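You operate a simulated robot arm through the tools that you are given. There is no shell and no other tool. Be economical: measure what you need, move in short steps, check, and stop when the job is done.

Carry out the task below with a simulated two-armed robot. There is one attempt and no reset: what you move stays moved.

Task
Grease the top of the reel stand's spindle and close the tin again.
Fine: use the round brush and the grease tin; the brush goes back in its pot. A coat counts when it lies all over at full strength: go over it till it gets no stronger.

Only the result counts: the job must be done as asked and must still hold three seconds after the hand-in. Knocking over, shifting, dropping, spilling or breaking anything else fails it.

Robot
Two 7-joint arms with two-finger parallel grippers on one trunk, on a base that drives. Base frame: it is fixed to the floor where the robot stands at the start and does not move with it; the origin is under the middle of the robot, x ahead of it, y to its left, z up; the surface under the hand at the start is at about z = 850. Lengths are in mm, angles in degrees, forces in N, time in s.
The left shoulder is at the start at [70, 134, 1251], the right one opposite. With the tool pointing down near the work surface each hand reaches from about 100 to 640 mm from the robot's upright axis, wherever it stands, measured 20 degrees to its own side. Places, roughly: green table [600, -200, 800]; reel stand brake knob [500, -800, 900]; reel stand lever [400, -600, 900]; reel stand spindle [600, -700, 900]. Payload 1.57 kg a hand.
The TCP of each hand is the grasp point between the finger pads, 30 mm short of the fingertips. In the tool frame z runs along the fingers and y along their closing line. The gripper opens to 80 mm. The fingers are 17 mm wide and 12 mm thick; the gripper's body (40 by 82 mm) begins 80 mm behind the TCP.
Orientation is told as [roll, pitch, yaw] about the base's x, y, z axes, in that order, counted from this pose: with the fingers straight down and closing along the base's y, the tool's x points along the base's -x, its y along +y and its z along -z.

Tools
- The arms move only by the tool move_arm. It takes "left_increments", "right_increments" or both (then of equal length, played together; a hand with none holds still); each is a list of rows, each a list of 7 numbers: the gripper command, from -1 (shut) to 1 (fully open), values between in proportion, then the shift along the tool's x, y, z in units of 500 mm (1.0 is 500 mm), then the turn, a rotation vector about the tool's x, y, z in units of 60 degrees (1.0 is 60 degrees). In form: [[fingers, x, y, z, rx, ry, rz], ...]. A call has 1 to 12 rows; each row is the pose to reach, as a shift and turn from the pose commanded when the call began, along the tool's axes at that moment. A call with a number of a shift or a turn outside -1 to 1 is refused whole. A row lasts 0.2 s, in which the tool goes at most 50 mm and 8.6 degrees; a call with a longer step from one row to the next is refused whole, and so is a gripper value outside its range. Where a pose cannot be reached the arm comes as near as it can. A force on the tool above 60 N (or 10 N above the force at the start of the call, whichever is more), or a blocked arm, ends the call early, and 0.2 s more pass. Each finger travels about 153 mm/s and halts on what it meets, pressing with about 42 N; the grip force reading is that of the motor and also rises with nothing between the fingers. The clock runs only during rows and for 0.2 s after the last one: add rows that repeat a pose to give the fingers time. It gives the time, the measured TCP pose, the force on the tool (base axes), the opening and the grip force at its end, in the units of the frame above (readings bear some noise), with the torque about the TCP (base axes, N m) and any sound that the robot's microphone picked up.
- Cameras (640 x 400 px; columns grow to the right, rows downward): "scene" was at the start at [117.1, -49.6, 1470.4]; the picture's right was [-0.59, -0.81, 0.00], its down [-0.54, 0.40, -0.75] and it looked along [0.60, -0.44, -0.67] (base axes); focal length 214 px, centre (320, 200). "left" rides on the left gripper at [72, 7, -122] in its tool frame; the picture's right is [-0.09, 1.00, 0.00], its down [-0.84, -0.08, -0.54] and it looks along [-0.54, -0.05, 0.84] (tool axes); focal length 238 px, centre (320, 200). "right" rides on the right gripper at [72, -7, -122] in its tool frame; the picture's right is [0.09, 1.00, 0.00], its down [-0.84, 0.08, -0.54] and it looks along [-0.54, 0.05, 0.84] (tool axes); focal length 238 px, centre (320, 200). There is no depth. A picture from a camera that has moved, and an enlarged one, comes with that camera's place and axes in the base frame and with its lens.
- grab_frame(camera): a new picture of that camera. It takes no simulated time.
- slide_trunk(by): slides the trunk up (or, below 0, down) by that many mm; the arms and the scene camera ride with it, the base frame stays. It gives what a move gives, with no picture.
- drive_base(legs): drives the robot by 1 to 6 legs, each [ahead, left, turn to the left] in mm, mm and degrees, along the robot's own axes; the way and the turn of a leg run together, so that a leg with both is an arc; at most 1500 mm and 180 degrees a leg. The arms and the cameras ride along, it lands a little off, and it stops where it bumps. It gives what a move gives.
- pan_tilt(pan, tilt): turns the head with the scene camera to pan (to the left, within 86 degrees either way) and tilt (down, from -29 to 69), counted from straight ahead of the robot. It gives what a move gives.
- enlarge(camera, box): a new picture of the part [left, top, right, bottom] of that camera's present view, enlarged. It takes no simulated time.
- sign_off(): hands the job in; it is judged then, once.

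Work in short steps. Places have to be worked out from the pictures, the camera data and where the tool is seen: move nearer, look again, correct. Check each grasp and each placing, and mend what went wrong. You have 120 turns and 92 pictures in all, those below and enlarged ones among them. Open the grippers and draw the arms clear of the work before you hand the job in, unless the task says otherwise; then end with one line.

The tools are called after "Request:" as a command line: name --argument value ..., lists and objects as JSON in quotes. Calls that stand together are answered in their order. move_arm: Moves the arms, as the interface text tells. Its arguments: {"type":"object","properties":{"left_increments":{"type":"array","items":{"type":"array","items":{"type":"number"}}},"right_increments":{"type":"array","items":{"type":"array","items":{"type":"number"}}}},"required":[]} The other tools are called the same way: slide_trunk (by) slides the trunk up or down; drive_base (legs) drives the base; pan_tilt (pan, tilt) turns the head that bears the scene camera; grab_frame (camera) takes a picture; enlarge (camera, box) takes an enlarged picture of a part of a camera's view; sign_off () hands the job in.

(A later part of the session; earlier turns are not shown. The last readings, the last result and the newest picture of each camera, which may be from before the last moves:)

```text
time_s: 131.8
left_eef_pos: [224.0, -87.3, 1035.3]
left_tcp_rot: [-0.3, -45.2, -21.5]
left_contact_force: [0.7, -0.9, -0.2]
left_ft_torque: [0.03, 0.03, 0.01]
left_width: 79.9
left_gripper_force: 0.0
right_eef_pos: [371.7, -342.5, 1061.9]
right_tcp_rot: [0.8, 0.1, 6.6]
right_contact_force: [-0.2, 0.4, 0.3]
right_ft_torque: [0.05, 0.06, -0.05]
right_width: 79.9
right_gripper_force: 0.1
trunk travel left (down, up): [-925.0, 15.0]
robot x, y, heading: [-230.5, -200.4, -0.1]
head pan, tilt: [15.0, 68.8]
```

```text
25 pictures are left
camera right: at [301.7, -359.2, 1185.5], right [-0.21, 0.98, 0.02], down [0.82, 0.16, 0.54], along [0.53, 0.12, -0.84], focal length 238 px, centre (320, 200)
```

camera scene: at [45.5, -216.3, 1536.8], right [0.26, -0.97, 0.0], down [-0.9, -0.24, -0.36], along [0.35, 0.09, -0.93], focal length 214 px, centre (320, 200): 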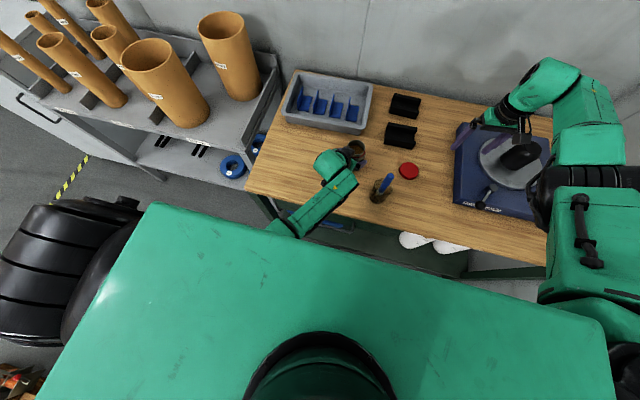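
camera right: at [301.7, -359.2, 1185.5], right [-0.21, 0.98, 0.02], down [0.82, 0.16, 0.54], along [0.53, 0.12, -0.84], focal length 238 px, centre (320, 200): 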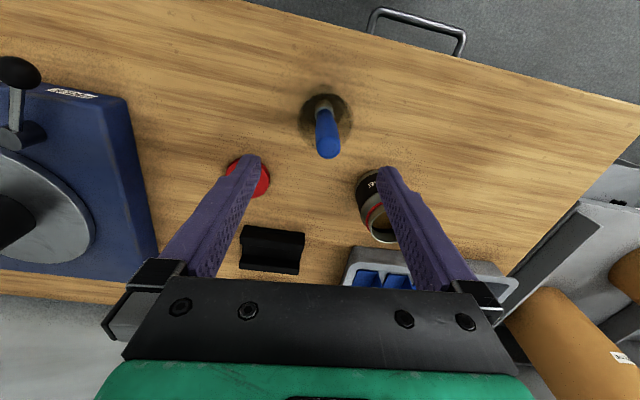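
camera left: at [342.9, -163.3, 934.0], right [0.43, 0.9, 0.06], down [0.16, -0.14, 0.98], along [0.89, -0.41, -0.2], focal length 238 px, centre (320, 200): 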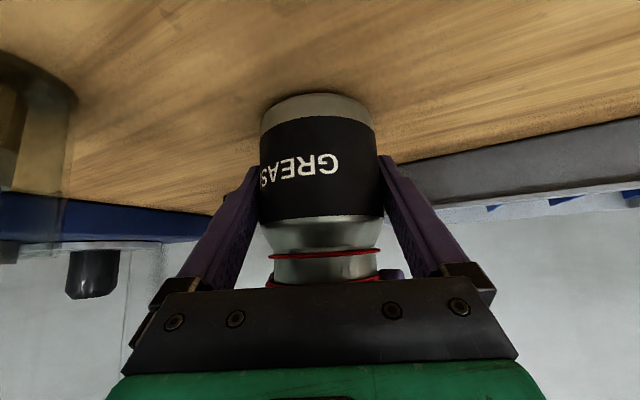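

The brush is now centred between the fingers. I descend to z 975 with the fingers open, stopping just above the pot's rim.

Request:
move_arm --right_increments '[[1, 0.004, 0.006, 0.03, 0, 0, 0], [1, 0.006, 0.01, 0.06, 0, 0, 0], [1, 0.008, 0.01, 0.09, 0, 0, 0], [1, 0.008, 0.01, 0.12, 0, 0, 0], [1, 0.008, 0.01, 0.15, 0, 0, 0], [1, 0.008, 0.01, 0.174, 0, 0, 0]]'

Request:
grab_frame --camera "right"

```text
time_s: 133.2
left_eef_pos: [218.5, -82.2, 1035.7]
left_tcp_rot: [-0.7, -45.5, -21.3]
left_contact_force: [-0.1, -0.2, -0.7]
left_ft_torque: [-0.02, -0.01, -0.05]
left_width: 80.1
left_gripper_force: 0.0
right_eef_pos: [357.2, -332.1, 980.0]
right_tcp_rot: [0.5, -0.1, 6.5]
right_contact_force: [0.9, 0.5, 0.3]
right_ft_torque: [0.0, 0.03, -0.01]
right_width: 80.3
right_gripper_force: 0.0
right hand out of reach, approached as far as the arm can: row 5, 6
trunk travel left (down, up): [-925.0, 15.0]
robot x, y, heading: [-231.8, -201.9, -0.1]
head pan, tilt: [15.0, 68.8]
```

```text
24 pictures are left
camera right: at [285.9, -348.3, 1101.9], right [-0.21, 0.98, 0.01], down [0.82, 0.17, 0.54], along [0.53, 0.12, -0.84], focal length 238 px, centre (320, 200)
```

right: 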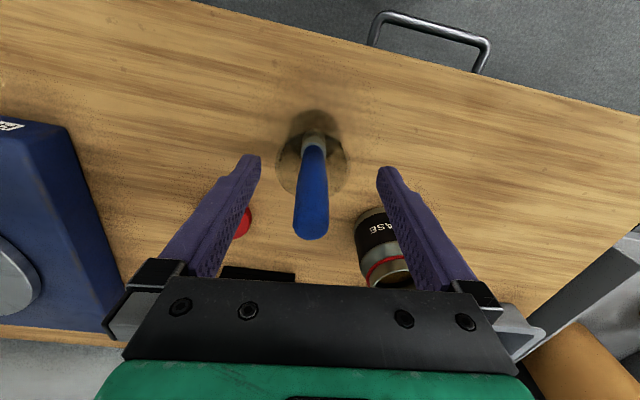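

The handle sits 10 mm further out (x 367) than the pads, so I shift outward 10 mm and then close.

Request:
move_arm --right_increments '[[1, -0.01, -0.004, 0.004, 0, 0, 0], [1, -0.02, -0.007, 0.008, 0, 0, 0], [1, -0.02, -0.007, 0.008, 0, 0, 0], [0.2, -0.02, -0.007, 0.008, 0, 0, 0], [-0.4, -0.02, -0.007, 0.008, 0, 0, 0], [-1, -0.02, -0.007, 0.008, 0, 0, 0], [-1, -0.02, -0.007, 0.008, 0, 0, 0]]'

Request:
grab_frame --camera "right"

```text
time_s: 134.8
left_eef_pos: [219.7, -82.3, 1036.1]
left_tcp_rot: [-0.8, -45.5, -21.3]
left_contact_force: [1.0, 0.5, -0.3]
left_ft_torque: [0.01, -0.03, 0.03]
left_width: 80.0
left_gripper_force: 0.0
right_eef_pos: [357.1, -335.0, 976.0]
right_tcp_rot: [0.6, 0.0, 6.6]
right_contact_force: [0.6, 0.0, -0.3]
right_ft_torque: [-0.04, 0.0, -0.02]
right_width: 20.2
right_gripper_force: 33.8
right hand out of reach, approached as far as the arm can: row 1, 2, 3, 4, 5, 6, 7
trunk travel left (down, up): [-925.0, 15.0]
robot x, y, heading: [-231.4, -199.3, -0.1]
head pan, tilt: [15.0, 68.8]
```

```text
23 pictures are left
camera right: at [285.8, -350.5, 1099.4], right [-0.21, 0.98, 0.01], down [0.82, 0.17, 0.54], along [0.53, 0.12, -0.84], focal length 238 px, centre (320, 200)
```

right: 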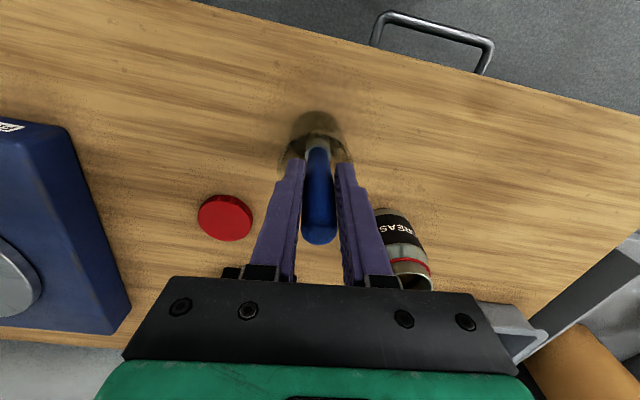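

The arm is at its outward limit and holds the handle only near the pads' edge. I open, drive 9 mm ahead, and close again.

Request:
move_arm --right_increments '[[0, 0, 0, 0, 0, 0, 0], [0, 0, 0, 0, 0, 0, 0]]'

Request:
drive_base --legs '[[10, 0, 0]]'

Request:
move_arm --right_increments '[[-0.3, 0, 0, 0, 0, 0, 0], [-1, 0, 0, 0, 0, 0, 0], [-1, 0, 0, 0, 0, 0, 0], [-1, 0, 0, 0, 0, 0, 0]]'

Request:
grab_frame --camera "right"

```text
time_s: 135.4
left_eef_pos: [220.4, -81.7, 1036.0]
left_tcp_rot: [-0.8, -45.5, -21.3]
left_contact_force: [0.3, -0.4, 1.8]
left_ft_torque: [0.02, -0.05, 0.01]
left_width: 80.3
left_gripper_force: 0.0
right_eef_pos: [357.4, -334.9, 976.2]
right_tcp_rot: [0.6, -0.2, 6.6]
right_contact_force: [0.5, -0.2, -0.7]
right_ft_torque: [0.02, 0.02, -0.01]
right_width: 39.9
right_gripper_force: 0.0
trunk travel left (down, up): [-925.0, 15.0]
robot x, y, heading: [-232.9, -199.1, -0.1]
head pan, tilt: [15.0, 68.8]
```

```text
time_s: 136.2
left_eef_pos: [227.4, -80.5, 1037.4]
left_tcp_rot: [-0.7, -45.5, -21.3]
left_contact_force: [0.1, -0.4, 0.1]
left_ft_torque: [-0.01, 0.0, -0.02]
left_width: 79.9
left_gripper_force: 0.2
right_eef_pos: [365.4, -335.6, 978.7]
right_tcp_rot: [0.5, -0.2, 6.6]
right_contact_force: [0.1, -0.2, -0.6]
right_ft_torque: [-0.01, -0.03, -0.01]
right_width: 39.8
right_gripper_force: 0.1
trunk travel left (down, up): [-925.0, 15.0]
robot x, y, heading: [-220.5, -200.9, -0.2]
head pan, tilt: [15.0, 68.8]
```

```text
time_s: 137.2
left_eef_pos: [230.1, -81.7, 1036.4]
left_tcp_rot: [-0.9, -45.5, -21.3]
left_contact_force: [-0.1, -0.2, -0.2]
left_ft_torque: [0.0, -0.01, 0.0]
left_width: 80.1
left_gripper_force: 0.1
right_eef_pos: [366.4, -334.8, 976.6]
right_tcp_rot: [0.6, -0.1, 6.7]
right_contact_force: [1.2, -0.3, 0.0]
right_ft_torque: [-0.02, 0.0, 0.0]
right_width: 20.3
right_gripper_force: 33.9
trunk travel left (down, up): [-925.0, 15.0]
robot x, y, heading: [-220.1, -200.5, -0.4]
head pan, tilt: [15.0, 68.8]
```

```text
22 pictures are left
camera right: at [296.0, -350.5, 1099.2], right [-0.21, 0.98, 0.01], down [0.82, 0.17, 0.54], along [0.53, 0.12, -0.84], focal length 238 px, centre (320, 200)
```

right: 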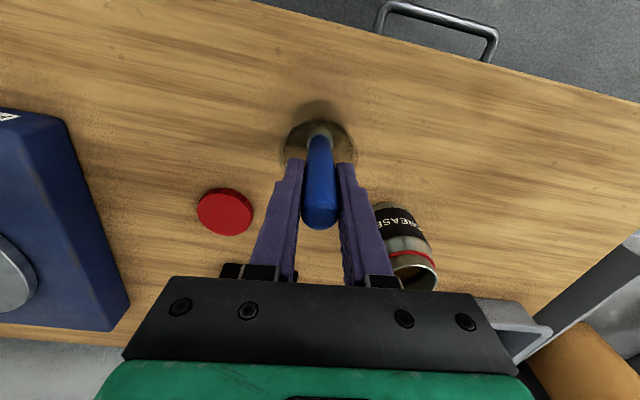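

The handle is held well (20 mm, pads centred). I lift the brush straight up about 125 mm, out of the pot.

Request:
move_arm --right_increments '[[-1, 0, 0, -0.03, 0, 0, 0], [-1, 0, 0, -0.06, 0, 0, 0], [-1, 0, 0, -0.1, 0, 0, 0], [-1, 0, 0, -0.14, 0, 0, 0], [-1, 0, 0, -0.18, 0, 0, 0], [-1, 0, 0, -0.22, 0, 0, 0], [-1, 0, 0, -0.26, 0, 0, 0]]'

Request:
grab_frame --camera "right"

```text
time_s: 138.8
left_eef_pos: [230.6, -82.2, 1036.0]
left_tcp_rot: [-0.8, -45.5, -21.4]
left_contact_force: [1.0, 0.4, 0.5]
left_ft_torque: [0.01, 0.0, 0.0]
left_width: 79.8
left_gripper_force: 0.0
right_eef_pos: [381.8, -335.7, 1106.8]
right_tcp_rot: [0.7, 0.1, 6.7]
right_contact_force: [-0.1, -0.8, -0.1]
right_ft_torque: [0.02, 0.04, -0.03]
right_width: 20.3
right_gripper_force: 33.6
right hand out of reach, approached as far as the arm can: row 3, 4, 5, 6, 7
trunk travel left (down, up): [-925.0, 15.0]
robot x, y, heading: [-222.6, -198.2, -0.0]
head pan, tilt: [15.0, 68.8]
```

```text
21 pictures are left
camera right: at [311.4, -352.0, 1230.2], right [-0.21, 0.98, 0.01], down [0.82, 0.17, 0.54], along [0.53, 0.12, -0.84], focal length 238 px, centre (320, 200)
```

right: 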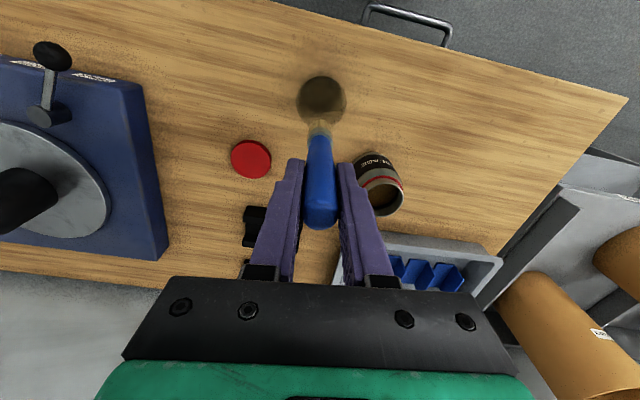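

The brush is out and the pot stands. The jar's mouth is about [467, -227], and I carry the brush above it by driving 85 ahead and 109 left.

Request:
drive_base --legs '[[85, 109, 0]]'

Request:
grab_frame --camera "right"

Request:
enlarge --camera "scene" --box '[240, 50, 480, 200]'

```text
time_s: 140.1
left_eef_pos: [313.8, 26.4, 1036.8]
left_tcp_rot: [-0.7, -45.6, -21.5]
left_contact_force: [0.1, 0.7, -0.4]
left_ft_torque: [0.03, -0.01, -0.01]
left_width: 80.1
left_gripper_force: 0.0
right_eef_pos: [466.5, -228.9, 1107.7]
right_tcp_rot: [0.7, -0.1, 6.5]
right_contact_force: [-0.5, -0.7, -1.1]
right_ft_torque: [-0.02, -0.02, -0.05]
right_width: 20.4
right_gripper_force: 34.0
trunk travel left (down, up): [-925.0, 15.0]
robot x, y, heading: [-136.6, -92.4, 0.0]
head pan, tilt: [15.0, 68.8]
```

```text
20 pictures are left
camera right: at [395.7, -244.6, 1230.4], right [-0.21, 0.98, 0.01], down [0.82, 0.17, 0.54], along [0.53, 0.12, -0.84], focal length 238 px, centre (320, 200)
```

right: 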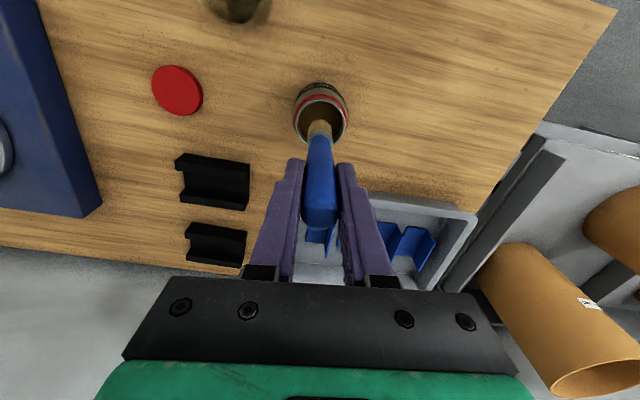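

```text
2.67 times, centred on (360, 125) of scene
camera zoom: at [-35.2, -78.9, 1537.1], right [0.26, -0.97, 0.0], down [-0.9, -0.24, -0.36], along [0.35, 0.09, -0.93], focal length 572 px, centre (213, 400)
```

zoom: 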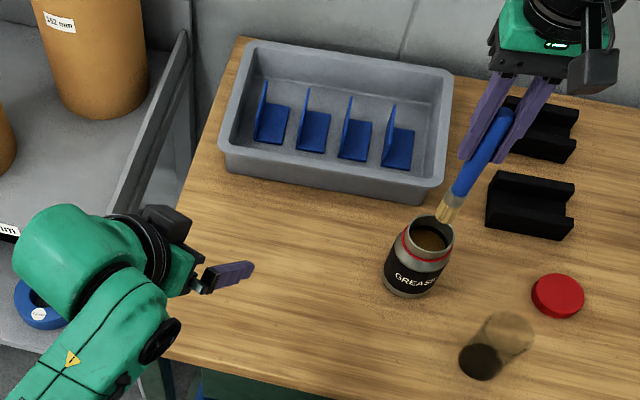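

The tip hangs about over the mouth ([468, -226]), but the arm is at full stretch. I drive 20 ahead, take it back with the arm so that the descent stays straight, and shift 4 mm left.

Request:
drive_base --legs '[[20, 4, 0]]'

Request:
move_arm --right_increments '[[-1, 0.02, 0, 0, 0, 0, 0], [-1, 0.038, 0, 0, 0, 0, 0], [-1, 0.038, 0, 0, 0, 0, 0]]'

Request:
grab_frame --camera "right"

```text
time_s: 140.9
left_eef_pos: [331.0, 32.2, 1038.2]
left_tcp_rot: [-0.5, -45.8, -21.4]
left_contact_force: [-0.6, 0.3, -0.2]
left_ft_torque: [0.06, -0.05, 0.01]
left_width: 80.2
left_gripper_force: 0.1
right_eef_pos: [483.5, -222.3, 1109.8]
right_tcp_rot: [0.7, -0.2, 6.7]
right_contact_force: [0.2, -0.5, 0.1]
right_ft_torque: [0.01, -0.05, -0.03]
right_width: 20.4
right_gripper_force: 33.8
trunk travel left (down, up): [-925.0, 15.0]
robot x, y, heading: [-117.0, -84.4, -0.3]
head pan, tilt: [15.0, 68.8]
```

```text
time_s: 141.7
left_eef_pos: [335.5, 30.9, 1037.6]
left_tcp_rot: [-0.8, -45.6, -21.3]
left_contact_force: [-0.2, -0.4, -0.6]
left_ft_torque: [-0.04, 0.03, 0.02]
left_width: 79.9
left_gripper_force: 0.0
right_eef_pos: [486.8, -222.2, 1106.2]
right_tcp_rot: [0.6, 0.2, 6.7]
right_contact_force: [-0.8, -0.5, -0.5]
right_ft_torque: [-0.03, -0.01, 0.04]
right_width: 20.3
right_gripper_force: 33.7
right hand out of reach, approached as far as the arm can: row 1, 2, 3
trunk travel left (down, up): [-925.0, 15.0]
robot x, y, heading: [-116.6, -86.2, -0.0]
head pan, tilt: [15.0, 68.8]
```

```text
18 pictures are left
camera right: at [417.1, -238.8, 1229.9], right [-0.21, 0.98, 0.01], down [0.82, 0.17, 0.54], along [0.53, 0.12, -0.84], focal length 238 px, centre (320, 200)
```

right: 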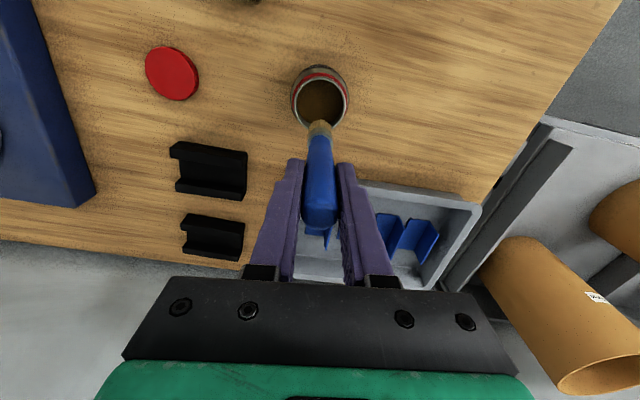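

The arm will not come nearer at this height; its x is tied to z (about 15 mm per 130 mm of drop). So I'll place x with the base: 14 back and 3 right, which gives x ≈ 473 before the descent and ≈ 464 at the bottom.

Request:
drive_base --legs '[[-14, -3, 0]]'

Request:
move_arm --right_increments '[[-1, 0, 0, 0.02, 0, 0, 0], [-1, 0, 0, 0.04, 0, 0, 0], [-1, 0, 0, 0.06, 0, 0, 0], [-1, 0, 0, 0.08, 0, 0, 0], [-1, 0, 0, 0.1, 0, 0, 0]]'

Request:
grab_frame --camera "right"

```text
time_s: 142.4
left_eef_pos: [324.9, 28.3, 1035.4]
left_tcp_rot: [-1.0, -45.3, -21.1]
left_contact_force: [-0.5, 0.2, -0.4]
left_ft_torque: [-0.01, 0.01, -0.04]
left_width: 80.0
left_gripper_force: 0.2
right_eef_pos: [478.1, -224.8, 1103.7]
right_tcp_rot: [0.6, 0.3, 6.6]
right_contact_force: [0.5, 0.6, -0.3]
right_ft_torque: [-0.02, 0.05, 0.03]
right_width: 20.3
right_gripper_force: 33.7
trunk travel left (down, up): [-925.0, 15.0]
robot x, y, heading: [-130.4, -89.8, -0.3]
head pan, tilt: [15.0, 68.8]
```

```text
time_s: 143.6
left_eef_pos: [322.0, 29.0, 1036.3]
left_tcp_rot: [-0.8, -45.5, -21.2]
left_contact_force: [-0.3, -0.9, -0.5]
left_ft_torque: [0.0, -0.02, 0.0]
left_width: 79.9
left_gripper_force: 0.2
right_eef_pos: [474.0, -225.5, 1056.8]
right_tcp_rot: [0.5, 0.1, 6.7]
right_contact_force: [0.8, -0.2, 0.1]
right_ft_torque: [0.0, 0.02, 0.02]
right_width: 20.6
right_gripper_force: 33.6
trunk travel left (down, up): [-925.0, 15.0]
robot x, y, heading: [-133.9, -88.9, -0.2]
head pan, tilt: [15.0, 68.8]
```

```text
17 pictures are left
camera right: at [403.5, -241.4, 1179.3], right [-0.21, 0.98, 0.01], down [0.82, 0.17, 0.54], along [0.53, 0.12, -0.84], focal length 238 px, centre (320, 200)
```

right: 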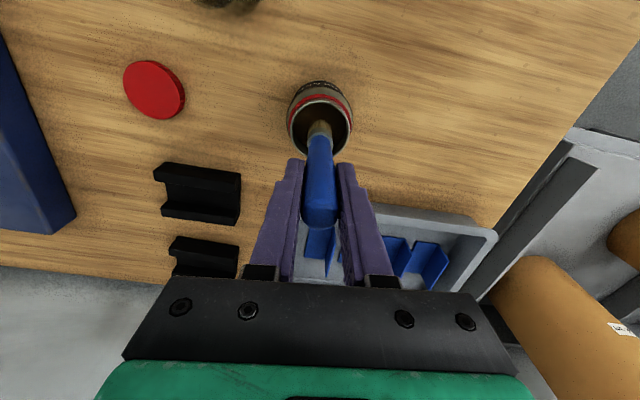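

The tip is in the middle of the mouth with no contact. I go down another 35 mm into the grease, watching the force.

Request:
move_arm --right_increments '[[-1, 0, 0, 0.012, 0, 0, 0], [-1, 0, 0, 0.024, 0, 0, 0], [-1, 0, 0, 0.036, 0, 0, 0], [-1, 0, 0, 0.048, 0, 0, 0], [-1, 0, 0, 0.06, 0, 0, 0], [-1, 0, 0, 0.07, 0, 0, 0]]'

Request:
enlarge --camera "scene" --box '[320, 80, 480, 180]'

```text
time_s: 145.0
left_eef_pos: [315.3, 29.5, 1039.6]
left_tcp_rot: [-0.8, -45.8, -21.2]
left_contact_force: [-0.4, 0.4, 0.1]
left_ft_torque: [0.0, -0.01, 0.0]
left_width: 79.8
left_gripper_force: 0.0
right_eef_pos: [467.5, -224.3, 1032.3]
right_tcp_rot: [0.6, -0.4, 6.7]
right_contact_force: [0.0, -2.4, 33.5]
right_ft_torque: [-0.19, -0.08, -0.02]
right_width: 20.6
right_gripper_force: 34.2
right hand out of reach, approached as far as the arm can: row 6
trunk travel left (down, up): [-925.0, 15.0]
robot x, y, heading: [-130.3, -89.1, -0.2]
head pan, tilt: [15.0, 68.8]
```

```text
4.00 times, centred on (400, 130) of scene
camera zoom: at [-35.5, -74.2, 1537.6], right [0.26, -0.97, 0.0], down [-0.9, -0.24, -0.37], along [0.36, 0.09, -0.93], focal length 858 px, centre (0, 480)
```

zoom: 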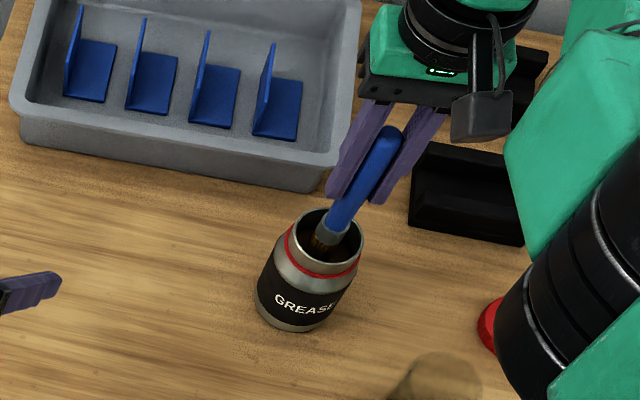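

The bristles press on the grease (33 N). I lift straight out and check that the brush is loaded.

Request:
move_arm --right_increments '[[-1, 0, 0, -0.02, 0, 0, 0], [-1, 0, 0, -0.05, 0, 0, 0], [-1, 0, 0, -0.08, 0, 0, 0], [-1, 0, 0, -0.12, 0, 0, 0], [-1, 0, 0, -0.16, 0, 0, 0], [-1, 0, 0, -0.19, 0, 0, 0]]'

Request:
enlarge --camera "scene" --box '[340, 60, 500, 160]'

```text
time_s: 146.4
left_eef_pos: [320.8, 29.8, 1037.2]
left_tcp_rot: [-0.7, -45.5, -21.3]
left_contact_force: [-0.3, -0.7, 0.0]
left_ft_torque: [0.0, 0.02, 0.0]
left_width: 80.1
left_gripper_force: 0.1
right_eef_pos: [469.8, -225.6, 1121.4]
right_tcp_rot: [0.6, 0.1, 6.9]
right_contact_force: [0.3, 0.2, -0.3]
right_ft_torque: [-0.01, -0.02, -0.02]
right_width: 20.5
right_gripper_force: 34.1
trunk travel left (down, up): [-925.0, 15.0]
robot x, y, heading: [-131.5, -87.9, -0.0]
head pan, tilt: [15.0, 68.8]
```

```text
4.00 times, centred on (420, 110) of scene
camera zoom: at [-28.1, -75.2, 1536.9], right [0.26, -0.97, 0.0], down [-0.9, -0.24, -0.36], along [0.35, 0.09, -0.93], focal length 858 px, centre (-80, 560)
```

zoom: 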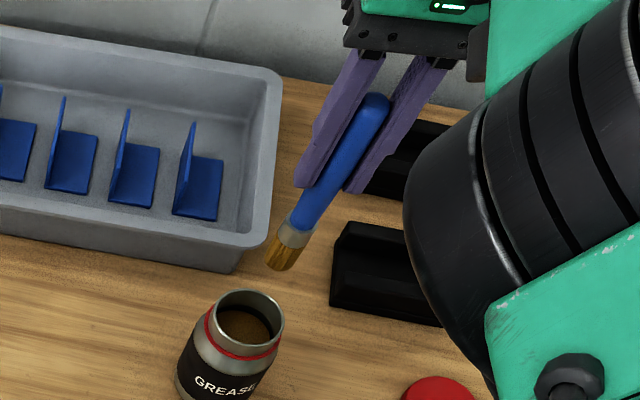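

The bristles look coated. Now I drive right and then ahead, bringing the brush near the spindle (about [615, -775]) but stopping short to look.

Request:
drive_base --legs '[[0, -450, 0], [70, 0, 0]]'

Request:
grab_frame --camera "right"

```text
time_s: 149.8
left_eef_pos: [381.7, -423.2, 1040.1]
left_tcp_rot: [-0.6, -45.9, -21.9]
left_contact_force: [0.2, 0.3, -0.4]
left_ft_torque: [0.05, -0.02, 0.01]
left_width: 79.9
left_gripper_force: 0.1
right_eef_pos: [529.8, -677.7, 1125.6]
right_tcp_rot: [0.4, -0.4, 6.3]
right_contact_force: [-0.4, 0.8, -0.4]
right_ft_torque: [-0.03, -0.04, 0.03]
right_width: 20.5
right_gripper_force: 34.2
trunk travel left (down, up): [-925.0, 15.0]
robot x, y, heading: [-66.3, -539.0, -0.6]
head pan, tilt: [15.0, 68.8]
```

```text
14 pictures are left
camera right: at [458.5, -693.6, 1247.7], right [-0.2, 0.98, 0.01], down [0.82, 0.16, 0.55], along [0.53, 0.12, -0.84], focal length 238 px, centre (320, 200)
```

right: 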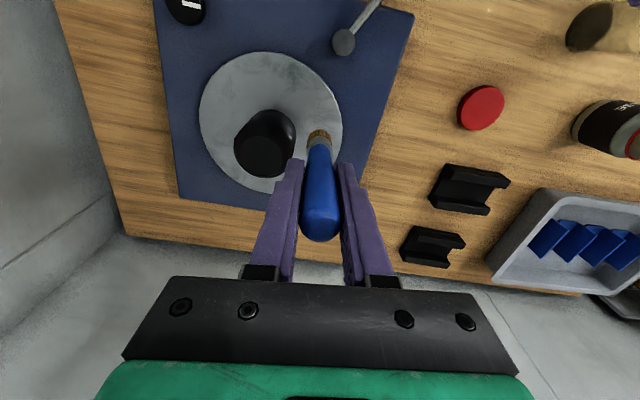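

I enlarge the spindle to locate its axis and top.

Request:
enlarge --camera "right" --box '[190, 60, 350, 200]'

```text
2.86 times, centred on (270, 130) of right
camera zoom: at [458.5, -693.6, 1247.7], right [-0.2, 0.98, 0.01], down [0.82, 0.16, 0.55], along [0.53, 0.12, -0.84], focal length 681 px, centre (463, 400)
```

zoom: 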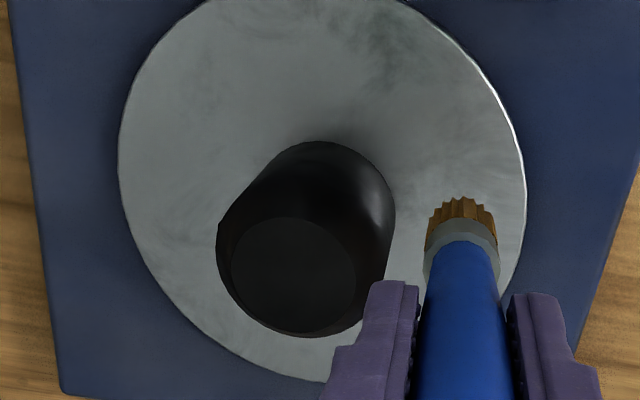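

The spindle's flat top comes out at about [570, -734, 1000], some 47 mm across; the brush tip is at z ≈ 1019. I raise 12 mm and drive so the tip comes over the centre.

Request:
move_arm --right_increments '[[-1, 0, 0, -0.012, 0, 0, 0], [-1, 0, 0, -0.024, 0, 0, 0]]'

Request:
drive_base --legs '[[40, -57, 0]]'

Request:
enlarge --camera "right" --box '[240, 60, 400, 200]'

```text
time_s: 150.4
left_eef_pos: [386.8, -423.8, 1037.7]
left_tcp_rot: [-0.8, -45.6, -21.8]
left_contact_force: [-0.2, 0.2, -0.6]
left_ft_torque: [-0.01, -0.03, -0.02]
left_width: 80.0
left_gripper_force: 0.1
right_eef_pos: [534.3, -679.2, 1135.7]
right_tcp_rot: [0.6, -0.1, 6.2]
right_contact_force: [-0.9, -0.5, 0.0]
right_ft_torque: [0.04, 0.01, -0.01]
right_width: 20.2
right_gripper_force: 33.5
trunk travel left (down, up): [-925.0, 15.0]
robot x, y, heading: [-69.2, -536.8, -0.6]
head pan, tilt: [15.0, 68.8]
```

```text
time_s: 151.4
left_eef_pos: [424.5, -474.8, 1037.7]
left_tcp_rot: [-1.1, -45.8, -21.4]
left_contact_force: [-0.1, 0.5, 0.2]
left_ft_torque: [0.01, -0.04, -0.03]
left_width: 79.9
left_gripper_force: 0.0
right_eef_pos: [573.0, -729.3, 1136.7]
right_tcp_rot: [0.3, -0.1, 6.4]
right_contact_force: [-0.9, 0.3, -0.2]
right_ft_torque: [-0.1, -0.05, 0.02]
right_width: 20.5
right_gripper_force: 34.7
trunk travel left (down, up): [-925.0, 15.0]
robot x, y, heading: [-23.8, -595.1, -0.7]
head pan, tilt: [15.0, 68.8]
```

```text
2.86 times, centred on (320, 130) of right
camera zoom: at [501.8, -743.8, 1258.8], right [-0.2, 0.98, 0.0], down [0.82, 0.17, 0.54], along [0.53, 0.11, -0.84], focal length 681 px, centre (320, 400)
```

zoom: 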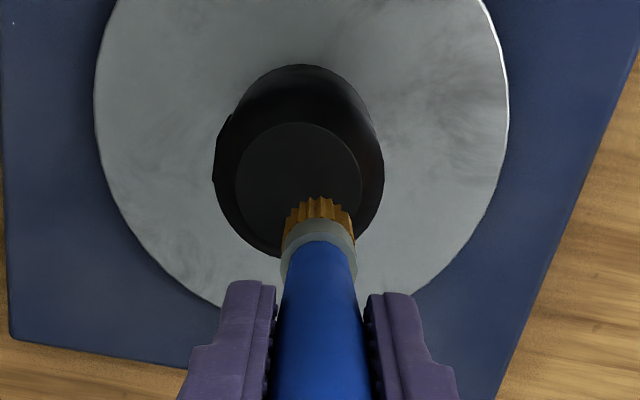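

The top's centre triangulates to [575, -736, 992] and the tip hangs at [572, -729, 1031]. I shift the arm there and lower until the bristles press lightly.

Request:
move_arm --right_increments '[[-1, -0.004, -0.0146, 0, 0, 0, 0], [-1, -0.004, -0.0146, 0.02, 0, 0, 0], [-1, -0.004, -0.0146, 0.04, 0, 0, 0], [-1, -0.004, -0.0146, 0.06, 0, 0, 0], [-1, -0.004, -0.0146, 0.07, 0, 0, 0], [-1, -0.004, -0.0146, 0.078, 0, 0, 0]]'

```text
time_s: 152.8
left_eef_pos: [422.8, -480.5, 1038.5]
left_tcp_rot: [-0.6, -45.8, -21.7]
left_contact_force: [-0.4, 0.4, -0.5]
left_ft_torque: [-0.01, 0.04, -0.02]
left_width: 79.7
left_gripper_force: 0.1
right_eef_pos: [575.3, -741.3, 1100.8]
right_tcp_rot: [0.5, -0.6, 6.4]
right_contact_force: [1.1, -1.6, 33.2]
right_ft_torque: [-0.13, -0.23, -0.03]
right_width: 20.7
right_gripper_force: 34.2
trunk travel left (down, up): [-925.0, 15.0]
robot x, y, heading: [-25.7, -594.4, -0.4]
head pan, tilt: [15.0, 68.8]
```

Contact at z ≈ 1101 with 33 N. I lighten it by 2 mm and brush in a circle of 13 mm radius over the top.

Request:
move_arm --right_increments '[[-1, 0, 0.008, -0.004, 0, 0, 0], [-1, 0.026, 0.008, -0.004, 0, 0, 0], [-1, 0.0184, 0.0264, -0.004, 0, 0, 0], [-1, 0, 0.034, -0.004, 0, 0, 0], [-1, -0.0184, 0.0264, -0.004, 0, 0, 0], [-1, -0.026, 0.008, -0.004, 0, 0, 0], [-1, -0.0184, -0.0104, -0.004, 0, 0, 0], [-1, 0, -0.018, -0.004, 0, 0, 0], [-1, 0.0184, -0.0104, -0.004, 0, 0, 0], [-1, 0.026, 0.008, -0.004, 0, 0, 0], [-1, 0, 0.008, -0.004, 0, 0, 0], [-1, 0, 0.008, -0.004, 0, 0, 0]]'

Request:
enlarge --camera "right" --box '[240, 60, 400, 200]'

```text
time_s: 155.4
left_eef_pos: [425.2, -481.7, 1037.1]
left_tcp_rot: [-0.7, -45.7, -21.7]
left_contact_force: [0.1, 0.0, -0.8]
left_ft_torque: [-0.02, 0.04, -0.02]
left_width: 79.8
left_gripper_force: 0.0
right_eef_pos: [575.8, -736.6, 1097.1]
right_tcp_rot: [0.7, -0.1, 6.5]
right_contact_force: [-1.7, 0.2, 9.7]
right_ft_torque: [-0.01, 0.12, -0.01]
right_width: 20.6
right_gripper_force: 34.2
right hand out of reach, approached as far as the arm can: row 5, 6, 9, 10
trunk travel left (down, up): [-925.0, 15.0]
robot x, y, heading: [-25.1, -593.9, -0.6]
head pan, tilt: [15.0, 68.8]
```

```text
2.86 times, centred on (320, 130) of right
camera zoom: at [505.5, -752.7, 1221.1], right [-0.2, 0.98, 0.01], down [0.82, 0.16, 0.54], along [0.53, 0.12, -0.84], focal length 681 px, centre (320, 400)
```

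zoom: 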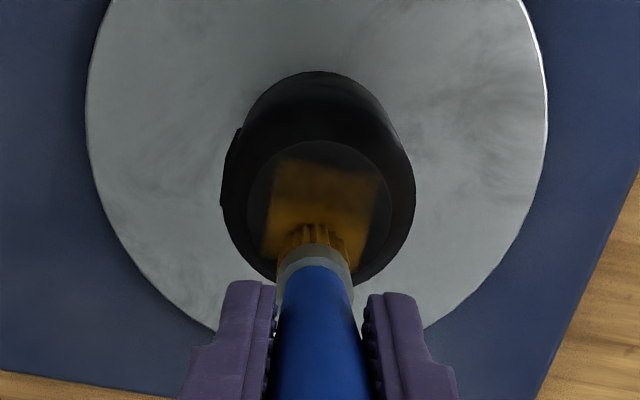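

The grease goes on, with a patch of about ±19 mm so far on a face of radius 24 mm. I now run a 20 mm radius circle for the rim.

Request:
move_arm --right_increments '[[-1, 0.04, 0, 0.001, 0, 0, 0], [-1, 0.0346, 0.02, 0.001, 0, 0, 0], [-1, 0.02, 0.0346, 0.001, 0, 0, 0], [-1, 0, 0.04, 0.001, 0, 0, 0], [-1, -0.02, 0.0346, 0.001, 0, 0, 0], [-1, -0.0346, 0.02, 0.001, 0, 0, 0], [-1, -0.04, 0, 0.001, 0, 0, 0], [-1, -0.0346, -0.02, 0.001, 0, 0, 0], [-1, -0.02, -0.0346, 0.001, 0, 0, 0], [-1, 0, -0.04, 0.001, 0, 0, 0], [-1, 0.02, -0.0346, 0.001, 0, 0, 0], [-1, 0.0346, -0.02, 0.001, 0, 0, 0]]'

Request:
move_arm --right_increments '[[-1, -0.0346, 0.02, 0, 0, 0, 0], [-1, -0.04, 0.03, -0.03, 0, 0, 0], [-1, -0.04, 0.12, -0.06, 0, 0, 0]]'

Request:
enlarge --camera "right" --box '[200, 60, 360, 200]'

```text
time_s: 158.0
left_eef_pos: [425.8, -480.6, 1036.4]
left_tcp_rot: [-0.7, -45.6, -21.7]
left_contact_force: [-0.8, -0.1, -0.7]
left_ft_torque: [-0.03, 0.01, 0.0]
left_width: 79.7
left_gripper_force: 0.0
right_eef_pos: [567.2, -762.9, 1098.9]
right_tcp_rot: [0.4, -0.4, 5.2]
right_contact_force: [3.1, -1.8, 10.1]
right_ft_torque: [-0.17, -0.47, 0.0]
right_width: 20.7
right_gripper_force: 33.8
right hand out of reach, approached as far as the arm can: row 5, 6, 7, 8, 11, 12
trunk travel left (down, up): [-925.0, 15.0]
robot x, y, heading: [-25.8, -590.6, -0.5]
head pan, tilt: [15.0, 68.8]
```

```text
time_s: 158.8
left_eef_pos: [427.0, -478.1, 1035.9]
left_tcp_rot: [-0.9, -45.6, -21.6]
left_contact_force: [-0.3, 0.1, 0.1]
left_ft_torque: [0.02, -0.02, 0.0]
left_width: 80.1
left_gripper_force: 0.1
right_eef_pos: [573.9, -683.6, 1125.5]
right_tcp_rot: [0.4, 0.2, 6.4]
right_contact_force: [0.1, 0.8, 0.4]
right_ft_torque: [-0.05, -0.03, -0.01]
right_width: 20.5
right_gripper_force: 34.3
trunk travel left (down, up): [-925.0, 15.0]
robot x, y, heading: [-22.2, -600.0, -0.5]
head pan, tilt: [15.0, 68.8]
```

```text
2.86 times, centred on (280, 130) of right
camera zoom: at [503.1, -700.0, 1248.2], right [-0.2, 0.98, 0.01], down [0.82, 0.17, 0.54], along [0.53, 0.12, -0.84], focal length 681 px, centre (434, 400)
```

zoom: 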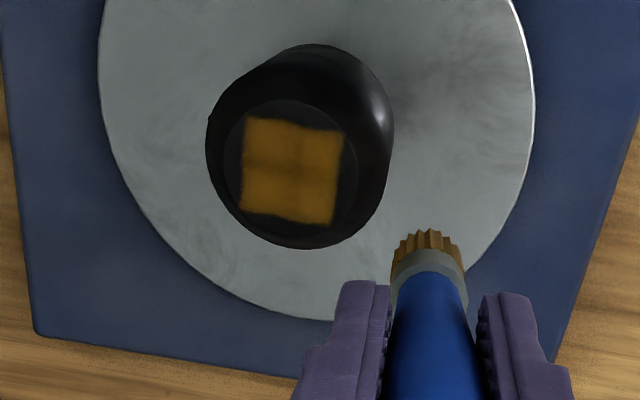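

The greased square (about 36 mm) is crisp-edged and seems to be the whole coat area, with slightly fainter lines across the middle. I go over it again in a dense zigzag.

Request:
move_arm --right_increments '[[-1, 0, -0.05, 0, 0, 0, 0], [-1, 0, -0.107, 0, 0, 0, 0], [-1, 0, -0.107, 0.03, 0, 0, 0], [-1, 0, -0.107, 0.059, 0, 0, 0], [-1, 0.024, -0.131, 0.059, 0, 0, 0], [-1, 0.024, -0.107, 0.059, 0, 0, 0], [-1, 0.024, -0.083, 0.059, 0, 0, 0], [-1, 0.008, -0.083, 0.059, 0, 0, 0], [-1, 0.008, -0.107, 0.059, 0, 0, 0], [-1, 0.008, -0.131, 0.059, 0, 0, 0], [-1, -0.008, -0.131, 0.059, 0, 0, 0], [-1, -0.008, -0.107, 0.059, 0, 0, 0]]'

Request:
move_arm --right_increments '[[-1, 0, 0.024, 0, 0, 0, 0], [-1, -0.016, 0.024, 0, 0, 0, 0], [-1, -0.016, 0, 0, 0, 0, 0], [-1, -0.016, -0.024, 0, 0, 0, 0], [-1, 0, -0.03, 0, 0, 0, 0], [-1, 0.02, -0.03, 0, 0, 0, 0], [-1, 0.032, -0.02, 0, 0, 0, 0], [-1, 0.032, 0.02, 0, 0, 0, 0], [-1, 0.008, 0.012, 0, 0, 0, 0], [-1, 0.008, -0.012, 0, 0, 0, 0], [-1, 0.008, 0, 0, 0, 0, 0]]'

Request:
move_arm --right_increments '[[-1, 0, 0, -0.03, 0, 0, 0], [-1, 0, 0.05, -0.06, 0, 0, 0], [-1, 0, 0.11, -0.06, 0, 0, 0]]'

Request:
enlarge --camera "right" --box '[220, 70, 320, 150]'

```text
time_s: 161.4
left_eef_pos: [426.7, -480.0, 1036.7]
left_tcp_rot: [-0.8, -45.5, -21.5]
left_contact_force: [0.4, -0.2, 0.7]
left_ft_torque: [-0.03, -0.01, 0.0]
left_width: 80.0
left_gripper_force: 0.0
right_eef_pos: [585.1, -737.7, 1096.7]
right_tcp_rot: [0.4, 0.1, 6.4]
right_contact_force: [-0.2, -1.6, 3.1]
right_ft_torque: [-0.13, -0.01, -0.03]
right_width: 20.6
right_gripper_force: 33.7
trunk travel left (down, up): [-925.0, 15.0]
robot x, y, heading: [-22.8, -592.5, -0.5]
head pan, tilt: [15.0, 68.8]
```

```text
time_s: 163.8
left_eef_pos: [428.8, -478.8, 1036.7]
left_tcp_rot: [-0.7, -45.5, -21.5]
left_contact_force: [0.0, 0.4, 1.0]
left_ft_torque: [0.0, 0.01, -0.01]
left_width: 79.6
left_gripper_force: 0.0
right_eef_pos: [583.2, -740.1, 1096.7]
right_tcp_rot: [0.5, 0.0, 6.4]
right_contact_force: [-0.6, -0.5, 0.5]
right_ft_torque: [-0.08, -0.01, 0.02]
right_width: 20.6
right_gripper_force: 34.7
right hand out of reach, approached as far as the arm can: row 2, 3, 4
trunk travel left (down, up): [-925.0, 15.0]
robot x, y, heading: [-23.6, -593.5, -0.3]
head pan, tilt: [15.0, 68.8]
```

```text
time_s: 164.6
left_eef_pos: [428.1, -479.7, 1036.8]
left_tcp_rot: [-0.8, -45.6, -21.6]
left_contact_force: [-0.1, -0.2, 0.1]
left_ft_torque: [0.01, -0.01, 0.0]
left_width: 80.1
left_gripper_force: 0.1
right_eef_pos: [576.4, -686.4, 1125.9]
right_tcp_rot: [0.4, 0.1, 6.5]
right_contact_force: [-0.5, -0.2, -0.5]
right_ft_torque: [0.01, 0.0, -0.03]
right_width: 20.6
right_gripper_force: 34.7
trunk travel left (down, up): [-925.0, 15.0]
robot x, y, heading: [-26.8, -594.0, -0.5]
head pan, tilt: [15.0, 68.8]
```

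```text
5.00 times, centred on (270, 110) of right
camera zoom: at [505.6, -702.4, 1248.5], right [-0.2, 0.98, 0.01], down [0.82, 0.17, 0.54], along [0.53, 0.12, -0.84], focal length 1192 px, centre (570, 650)
```

zoom: 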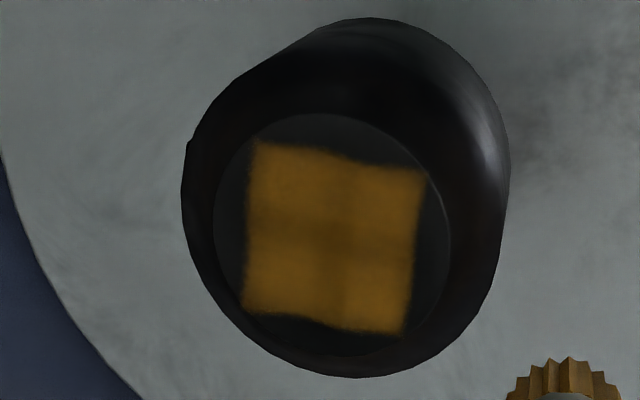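

A slightly fainter cross remains in the middle and contact had become light (under 3 N). I do another pass pressing 3 mm deeper, mostly along the two middle lines.

Request:
move_arm --right_increments '[[-1, 0, -0.05, 0, 0, 0, 0], [-1, 0, -0.1, 0.02, 0, 0, 0], [-1, 0, -0.1, 0.05, 0, 0, 0], [-1, 0, -0.1, 0.066, 0, 0, 0], [-1, 0.03, -0.1, 0.066, 0, 0, 0], [-1, 0.03, -0.13, 0.066, 0, 0, 0], [-1, 0, -0.13, 0.066, 0, 0, 0], [-1, 0, -0.1, 0.066, 0, 0, 0], [-1, 0, -0.07, 0.066, 0, 0, 0], [-1, 0.03, -0.07, 0.066, 0, 0, 0], [-1, 0.015, -0.085, 0.066, 0, 0, 0], [-1, 0.015, -0.115, 0.066, 0, 0, 0]]'

Request:
move_arm --right_increments '[[-1, -0.015, 0, 0.001, 0, 0, 0], [-1, -0.03, 0, 0.001, 0, 0, 0], [-1, -0.03, 0.03, 0.001, 0, 0, 0], [-1, -0.015, 0.045, 0.001, 0, 0, 0], [-1, -0.015, 0.015, 0.001, 0, 0, 0], [-1, -0.015, -0.015, 0.001, 0, 0, 0], [-1, -0.03, 0.015, 0.001, 0, 0, 0], [-1, 0, 0.015, 0.001, 0, 0, 0], [-1, 0.015, 0.015, 0.001, 0, 0, 0], [-1, -0.015, 0.015, 0.001, 0, 0, 0], [-1, -0.015, 0.015, -0.03, 0, 0, 0], [-1, -0.015, 0.1, -0.066, 0, 0, 0]]'

Request:
enlarge --camera "right" --box '[220, 70, 320, 150]'

```text
time_s: 167.2
left_eef_pos: [425.6, -477.8, 1037.2]
left_tcp_rot: [-0.8, -45.8, -21.6]
left_contact_force: [-0.2, -0.2, 0.0]
left_ft_torque: [-0.01, -0.01, -0.02]
left_width: 80.0
left_gripper_force: 0.0
right_eef_pos: [572.7, -740.7, 1094.8]
right_tcp_rot: [0.6, -0.1, 6.4]
right_contact_force: [1.9, 5.1, 14.7]
right_ft_torque: [0.49, -0.31, 0.07]
right_width: 20.6
right_gripper_force: 34.4
trunk travel left (down, up): [-925.0, 15.0]
robot x, y, heading: [-28.5, -596.7, -0.5]
head pan, tilt: [15.0, 68.8]
```

```text
time_s: 169.8
left_eef_pos: [427.7, -478.3, 1036.9]
left_tcp_rot: [-0.9, -45.6, -21.5]
left_contact_force: [0.2, -0.2, 0.6]
left_ft_torque: [-0.03, 0.02, -0.04]
left_width: 80.0
left_gripper_force: 0.1
right_eef_pos: [578.6, -687.6, 1127.4]
right_tcp_rot: [0.4, 0.1, 6.5]
right_contact_force: [-0.2, 1.4, -0.1]
right_ft_torque: [-0.01, 0.0, 0.0]
right_width: 20.6
right_gripper_force: 34.2
right hand out of reach, approached as far as the arm can: row 8, 9
trunk travel left (down, up): [-925.0, 15.0]
robot x, y, heading: [-27.3, -597.8, -0.3]
head pan, tilt: [15.0, 68.8]
```

```text
5.00 times, centred on (270, 110) of right
camera zoom: at [508.1, -702.6, 1250.0], right [-0.2, 0.98, 0.01], down [0.83, 0.17, 0.54], along [0.53, 0.12, -0.84], focal length 1192 px, centre (570, 650)
```

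zoom: 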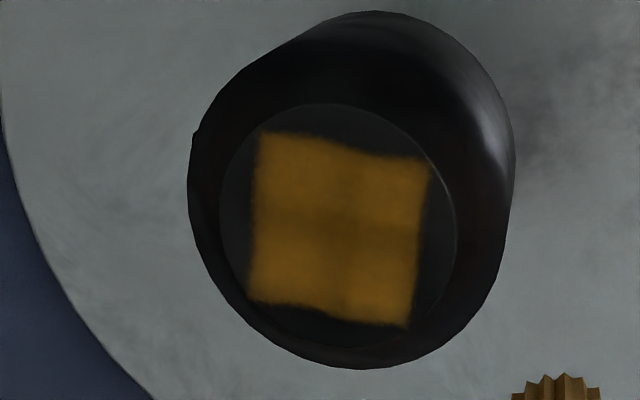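

The coat looks the same as before the pass, so it is saturated. Now the brush goes back: I drive back 196 and left 354 so that it hangs over the pot.

Request:
drive_base --legs '[[-197, 0, 0], [0, 353, 0]]'

Request:
grab_frame --camera "right"

```text
time_s: 173.3
left_eef_pos: [238.6, -121.7, 1037.0]
left_tcp_rot: [-0.6, -45.4, -22.0]
left_contact_force: [0.3, -0.7, 0.0]
left_ft_torque: [0.02, -0.02, 0.03]
left_width: 80.0
left_gripper_force: 0.2
right_eef_pos: [388.0, -333.1, 1125.3]
right_tcp_rot: [0.7, 0.2, 6.1]
right_contact_force: [0.7, 0.9, -0.2]
right_ft_torque: [-0.01, 0.01, 0.01]
right_width: 20.9
right_gripper_force: 33.9
trunk travel left (down, up): [-925.0, 15.0]
robot x, y, heading: [-214.9, -235.5, -0.8]
head pan, tilt: [15.0, 68.8]
```

```text
7 pictures are left
camera right: at [317.6, -348.7, 1248.9], right [-0.2, 0.98, 0.01], down [0.83, 0.16, 0.54], along [0.53, 0.12, -0.84], focal length 238 px, centre (320, 200)
```

right: 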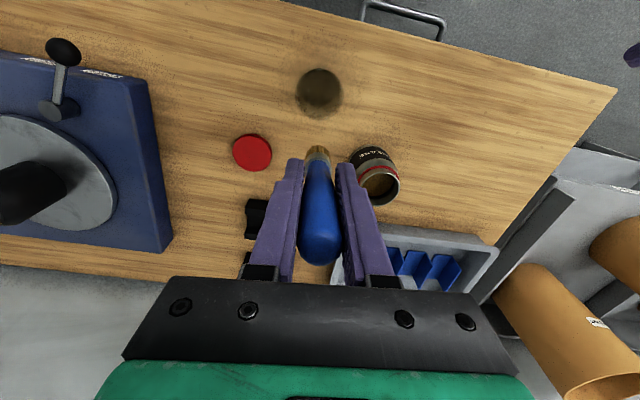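

The brush now leans a little: its tip is about 13 mm ahead of the TCP. The pot's centre is about [371, -334], so I drive 18 back and 5 right, lower to just above the rim and check.

Request:
drive_base --legs '[[-18, -5, 0]]'

Request:
move_arm --right_increments '[[-1, 0, 0, 0.03, 0, 0, 0], [-1, 0, 0, 0.06, 0, 0, 0], [-1, 0, 0, 0.09, 0, 0, 0], [-1, 0, 0, 0.12, 0, 0, 0]]'

Request:
enlarge --camera "right" --box '[240, 40, 400, 200]'

```text
time_s: 174.1
left_eef_pos: [223.2, -123.7, 1034.4]
left_tcp_rot: [-0.9, -45.3, -21.6]
left_contact_force: [0.8, 0.1, 0.0]
left_ft_torque: [0.01, 0.01, -0.02]
left_width: 80.0
left_gripper_force: 0.0
right_eef_pos: [372.9, -334.1, 1124.2]
right_tcp_rot: [0.5, 0.5, 6.1]
right_contact_force: [0.2, 0.2, -0.2]
right_ft_torque: [-0.02, 0.05, 0.0]
right_width: 20.6
right_gripper_force: 34.0
trunk travel left (down, up): [-925.0, 15.0]
robot x, y, heading: [-234.1, -238.3, -0.8]
head pan, tilt: [15.0, 68.8]
```

```text
time_s: 175.1
left_eef_pos: [218.7, -126.1, 1037.3]
left_tcp_rot: [-0.6, -45.5, -22.0]
left_contact_force: [0.4, 0.8, 0.7]
left_ft_torque: [-0.01, 0.03, 0.01]
left_width: 80.0
left_gripper_force: 0.1
right_eef_pos: [364.8, -336.5, 1066.3]
right_tcp_rot: [0.7, 0.2, 6.1]
right_contact_force: [0.0, 0.6, -0.5]
right_ft_torque: [0.02, 0.03, 0.0]
right_width: 20.5
right_gripper_force: 34.0
right hand out of reach, approached as far as the arm can: row 4
trunk travel left (down, up): [-925.0, 15.0]
robot x, y, heading: [-236.5, -235.4, -0.8]
head pan, tilt: [15.0, 68.8]
```

```text
2.50 times, centred on (320, 120) of right
camera zoom: at [294.5, -352.9, 1189.1], right [-0.2, 0.98, 0.01], down [0.83, 0.16, 0.54], along [0.53, 0.12, -0.84], focal length 596 px, centre (320, 400)
```

zoom: 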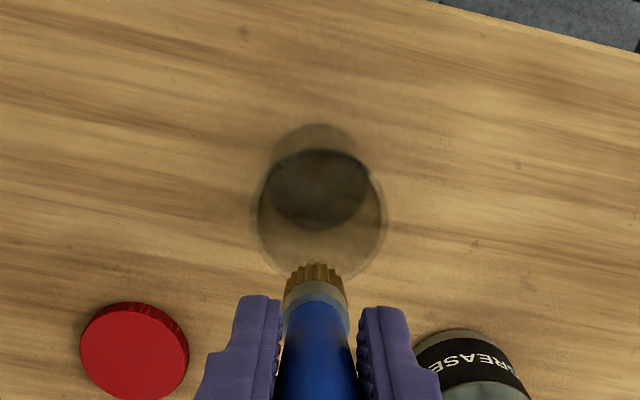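

The pot's axis is at [364, -335] (rim radius 27), and the tip is at about [376, -335]. I drive 8 back and then lower the brush into the pot down to z ≈ 972.

Request:
drive_base --legs '[[-8, 0, 0]]'

Request:
move_arm --right_increments '[[-1, 0, 0, 0.024, 0, 0, 0], [-1, 0, 0, 0.048, 0, 0, 0], [-1, 0, 0, 0.072, 0, 0, 0], [-1, 0, 0, 0.096, 0, 0, 0], [-1, 0, 0, 0.12, 0, 0, 0], [-1, 0, 0, 0.144, 0, 0, 0], [-1, 0, 0, 0.166, 0, 0, 0], [-1, 0, 0, 0.186, 0, 0, 0]]'

Request:
enlarge --camera "right" --box '[240, 80, 400, 240]'

```text
time_s: 175.8
left_eef_pos: [213.4, -123.8, 1034.5]
left_tcp_rot: [-0.8, -45.5, -21.8]
left_contact_force: [0.4, 0.2, 0.1]
left_ft_torque: [0.03, 0.01, 0.0]
left_width: 80.2
left_gripper_force: 0.1
right_eef_pos: [359.8, -336.3, 1066.5]
right_tcp_rot: [0.6, 0.3, 6.2]
right_contact_force: [-0.1, 1.0, -1.0]
right_ft_torque: [0.04, 0.07, -0.04]
right_width: 20.6
right_gripper_force: 34.6
trunk travel left (down, up): [-925.0, 15.0]
robot x, y, heading: [-242.4, -241.0, -0.7]
head pan, tilt: [15.0, 68.8]
```

```text
time_s: 177.6
left_eef_pos: [211.2, -125.1, 1037.0]
left_tcp_rot: [-0.7, -45.5, -21.8]
left_contact_force: [0.4, 0.0, 0.5]
left_ft_torque: [0.0, -0.01, -0.01]
left_width: 80.0
left_gripper_force: 0.0
right_eef_pos: [339.9, -339.5, 986.1]
right_tcp_rot: [0.6, 0.2, 6.1]
right_contact_force: [-1.0, -0.6, -0.8]
right_ft_torque: [0.02, 0.0, 0.0]
right_width: 20.4
right_gripper_force: 33.5
right hand out of reach, approached as far as the arm can: row 3, 4, 5, 6, 7, 8
trunk travel left (down, up): [-925.0, 15.0]
robot x, y, heading: [-238.9, -238.2, -0.6]
head pan, tilt: [15.0, 68.8]
```

```text
2.50 times, centred on (320, 160) of right
camera zoom: at [270.0, -354.9, 1110.7], right [-0.2, 0.98, 0.01], down [0.83, 0.16, 0.54], along [0.53, 0.12, -0.84], focal length 596 px, centre (320, 300)
```

zoom: 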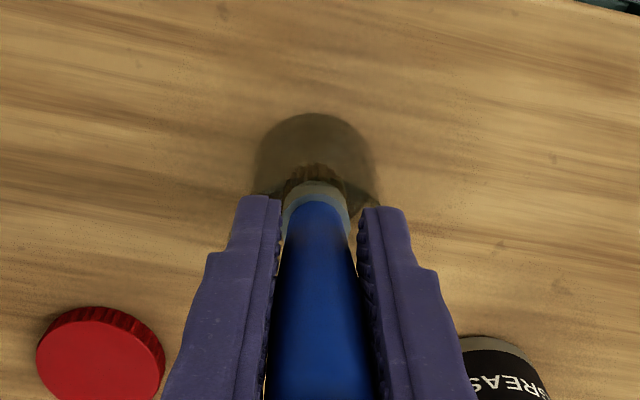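

The arm drifted to x 340 on the way down (no contact felt). The brush is inside the pot but near its front wall, so I drive 14 ahead to re-centre and lower the last 14 mm.

Request:
drive_base --legs '[[14, 2, 0]]'

Request:
move_arm --right_increments '[[-1, 0, 0, 0.008, 0, 0, 0], [-1, 0, 0, 0.016, 0, 0, 0], [-1, 0, 0, 0.024, 0, 0, 0], [-1, 0, 0, 0.03, 0, 0, 0]]'

```text
time_s: 178.3
left_eef_pos: [221.4, -123.1, 1037.7]
left_tcp_rot: [-0.6, -45.6, -21.9]
left_contact_force: [-0.2, -0.3, -0.6]
left_ft_torque: [0.03, -0.04, 0.01]
left_width: 79.9
left_gripper_force: 0.0
right_eef_pos: [352.2, -339.0, 990.4]
right_tcp_rot: [0.5, 0.0, 6.2]
right_contact_force: [0.0, 0.1, -1.1]
right_ft_torque: [0.01, -0.05, 0.01]
right_width: 21.0
right_gripper_force: 33.7
trunk travel left (down, up): [-925.0, 15.0]
robot x, y, heading: [-231.2, -240.7, -0.7]
head pan, tilt: [15.0, 68.8]
```

```text
time_s: 179.3
left_eef_pos: [226.7, -122.3, 1035.4]
left_tcp_rot: [-0.8, -45.4, -21.9]
left_contact_force: [-0.2, -0.4, 0.6]
left_ft_torque: [0.0, -0.04, -0.01]
left_width: 80.3
left_gripper_force: 0.1
right_eef_pos: [352.8, -338.2, 973.4]
right_tcp_rot: [0.6, 0.2, 6.2]
right_contact_force: [0.8, -0.8, -1.3]
right_ft_torque: [0.01, 0.01, 0.01]
right_width: 20.6
right_gripper_force: 33.9
trunk travel left (down, up): [-925.0, 15.0]
robot x, y, heading: [-229.2, -237.6, -0.8]
head pan, tilt: [15.0, 68.8]
```

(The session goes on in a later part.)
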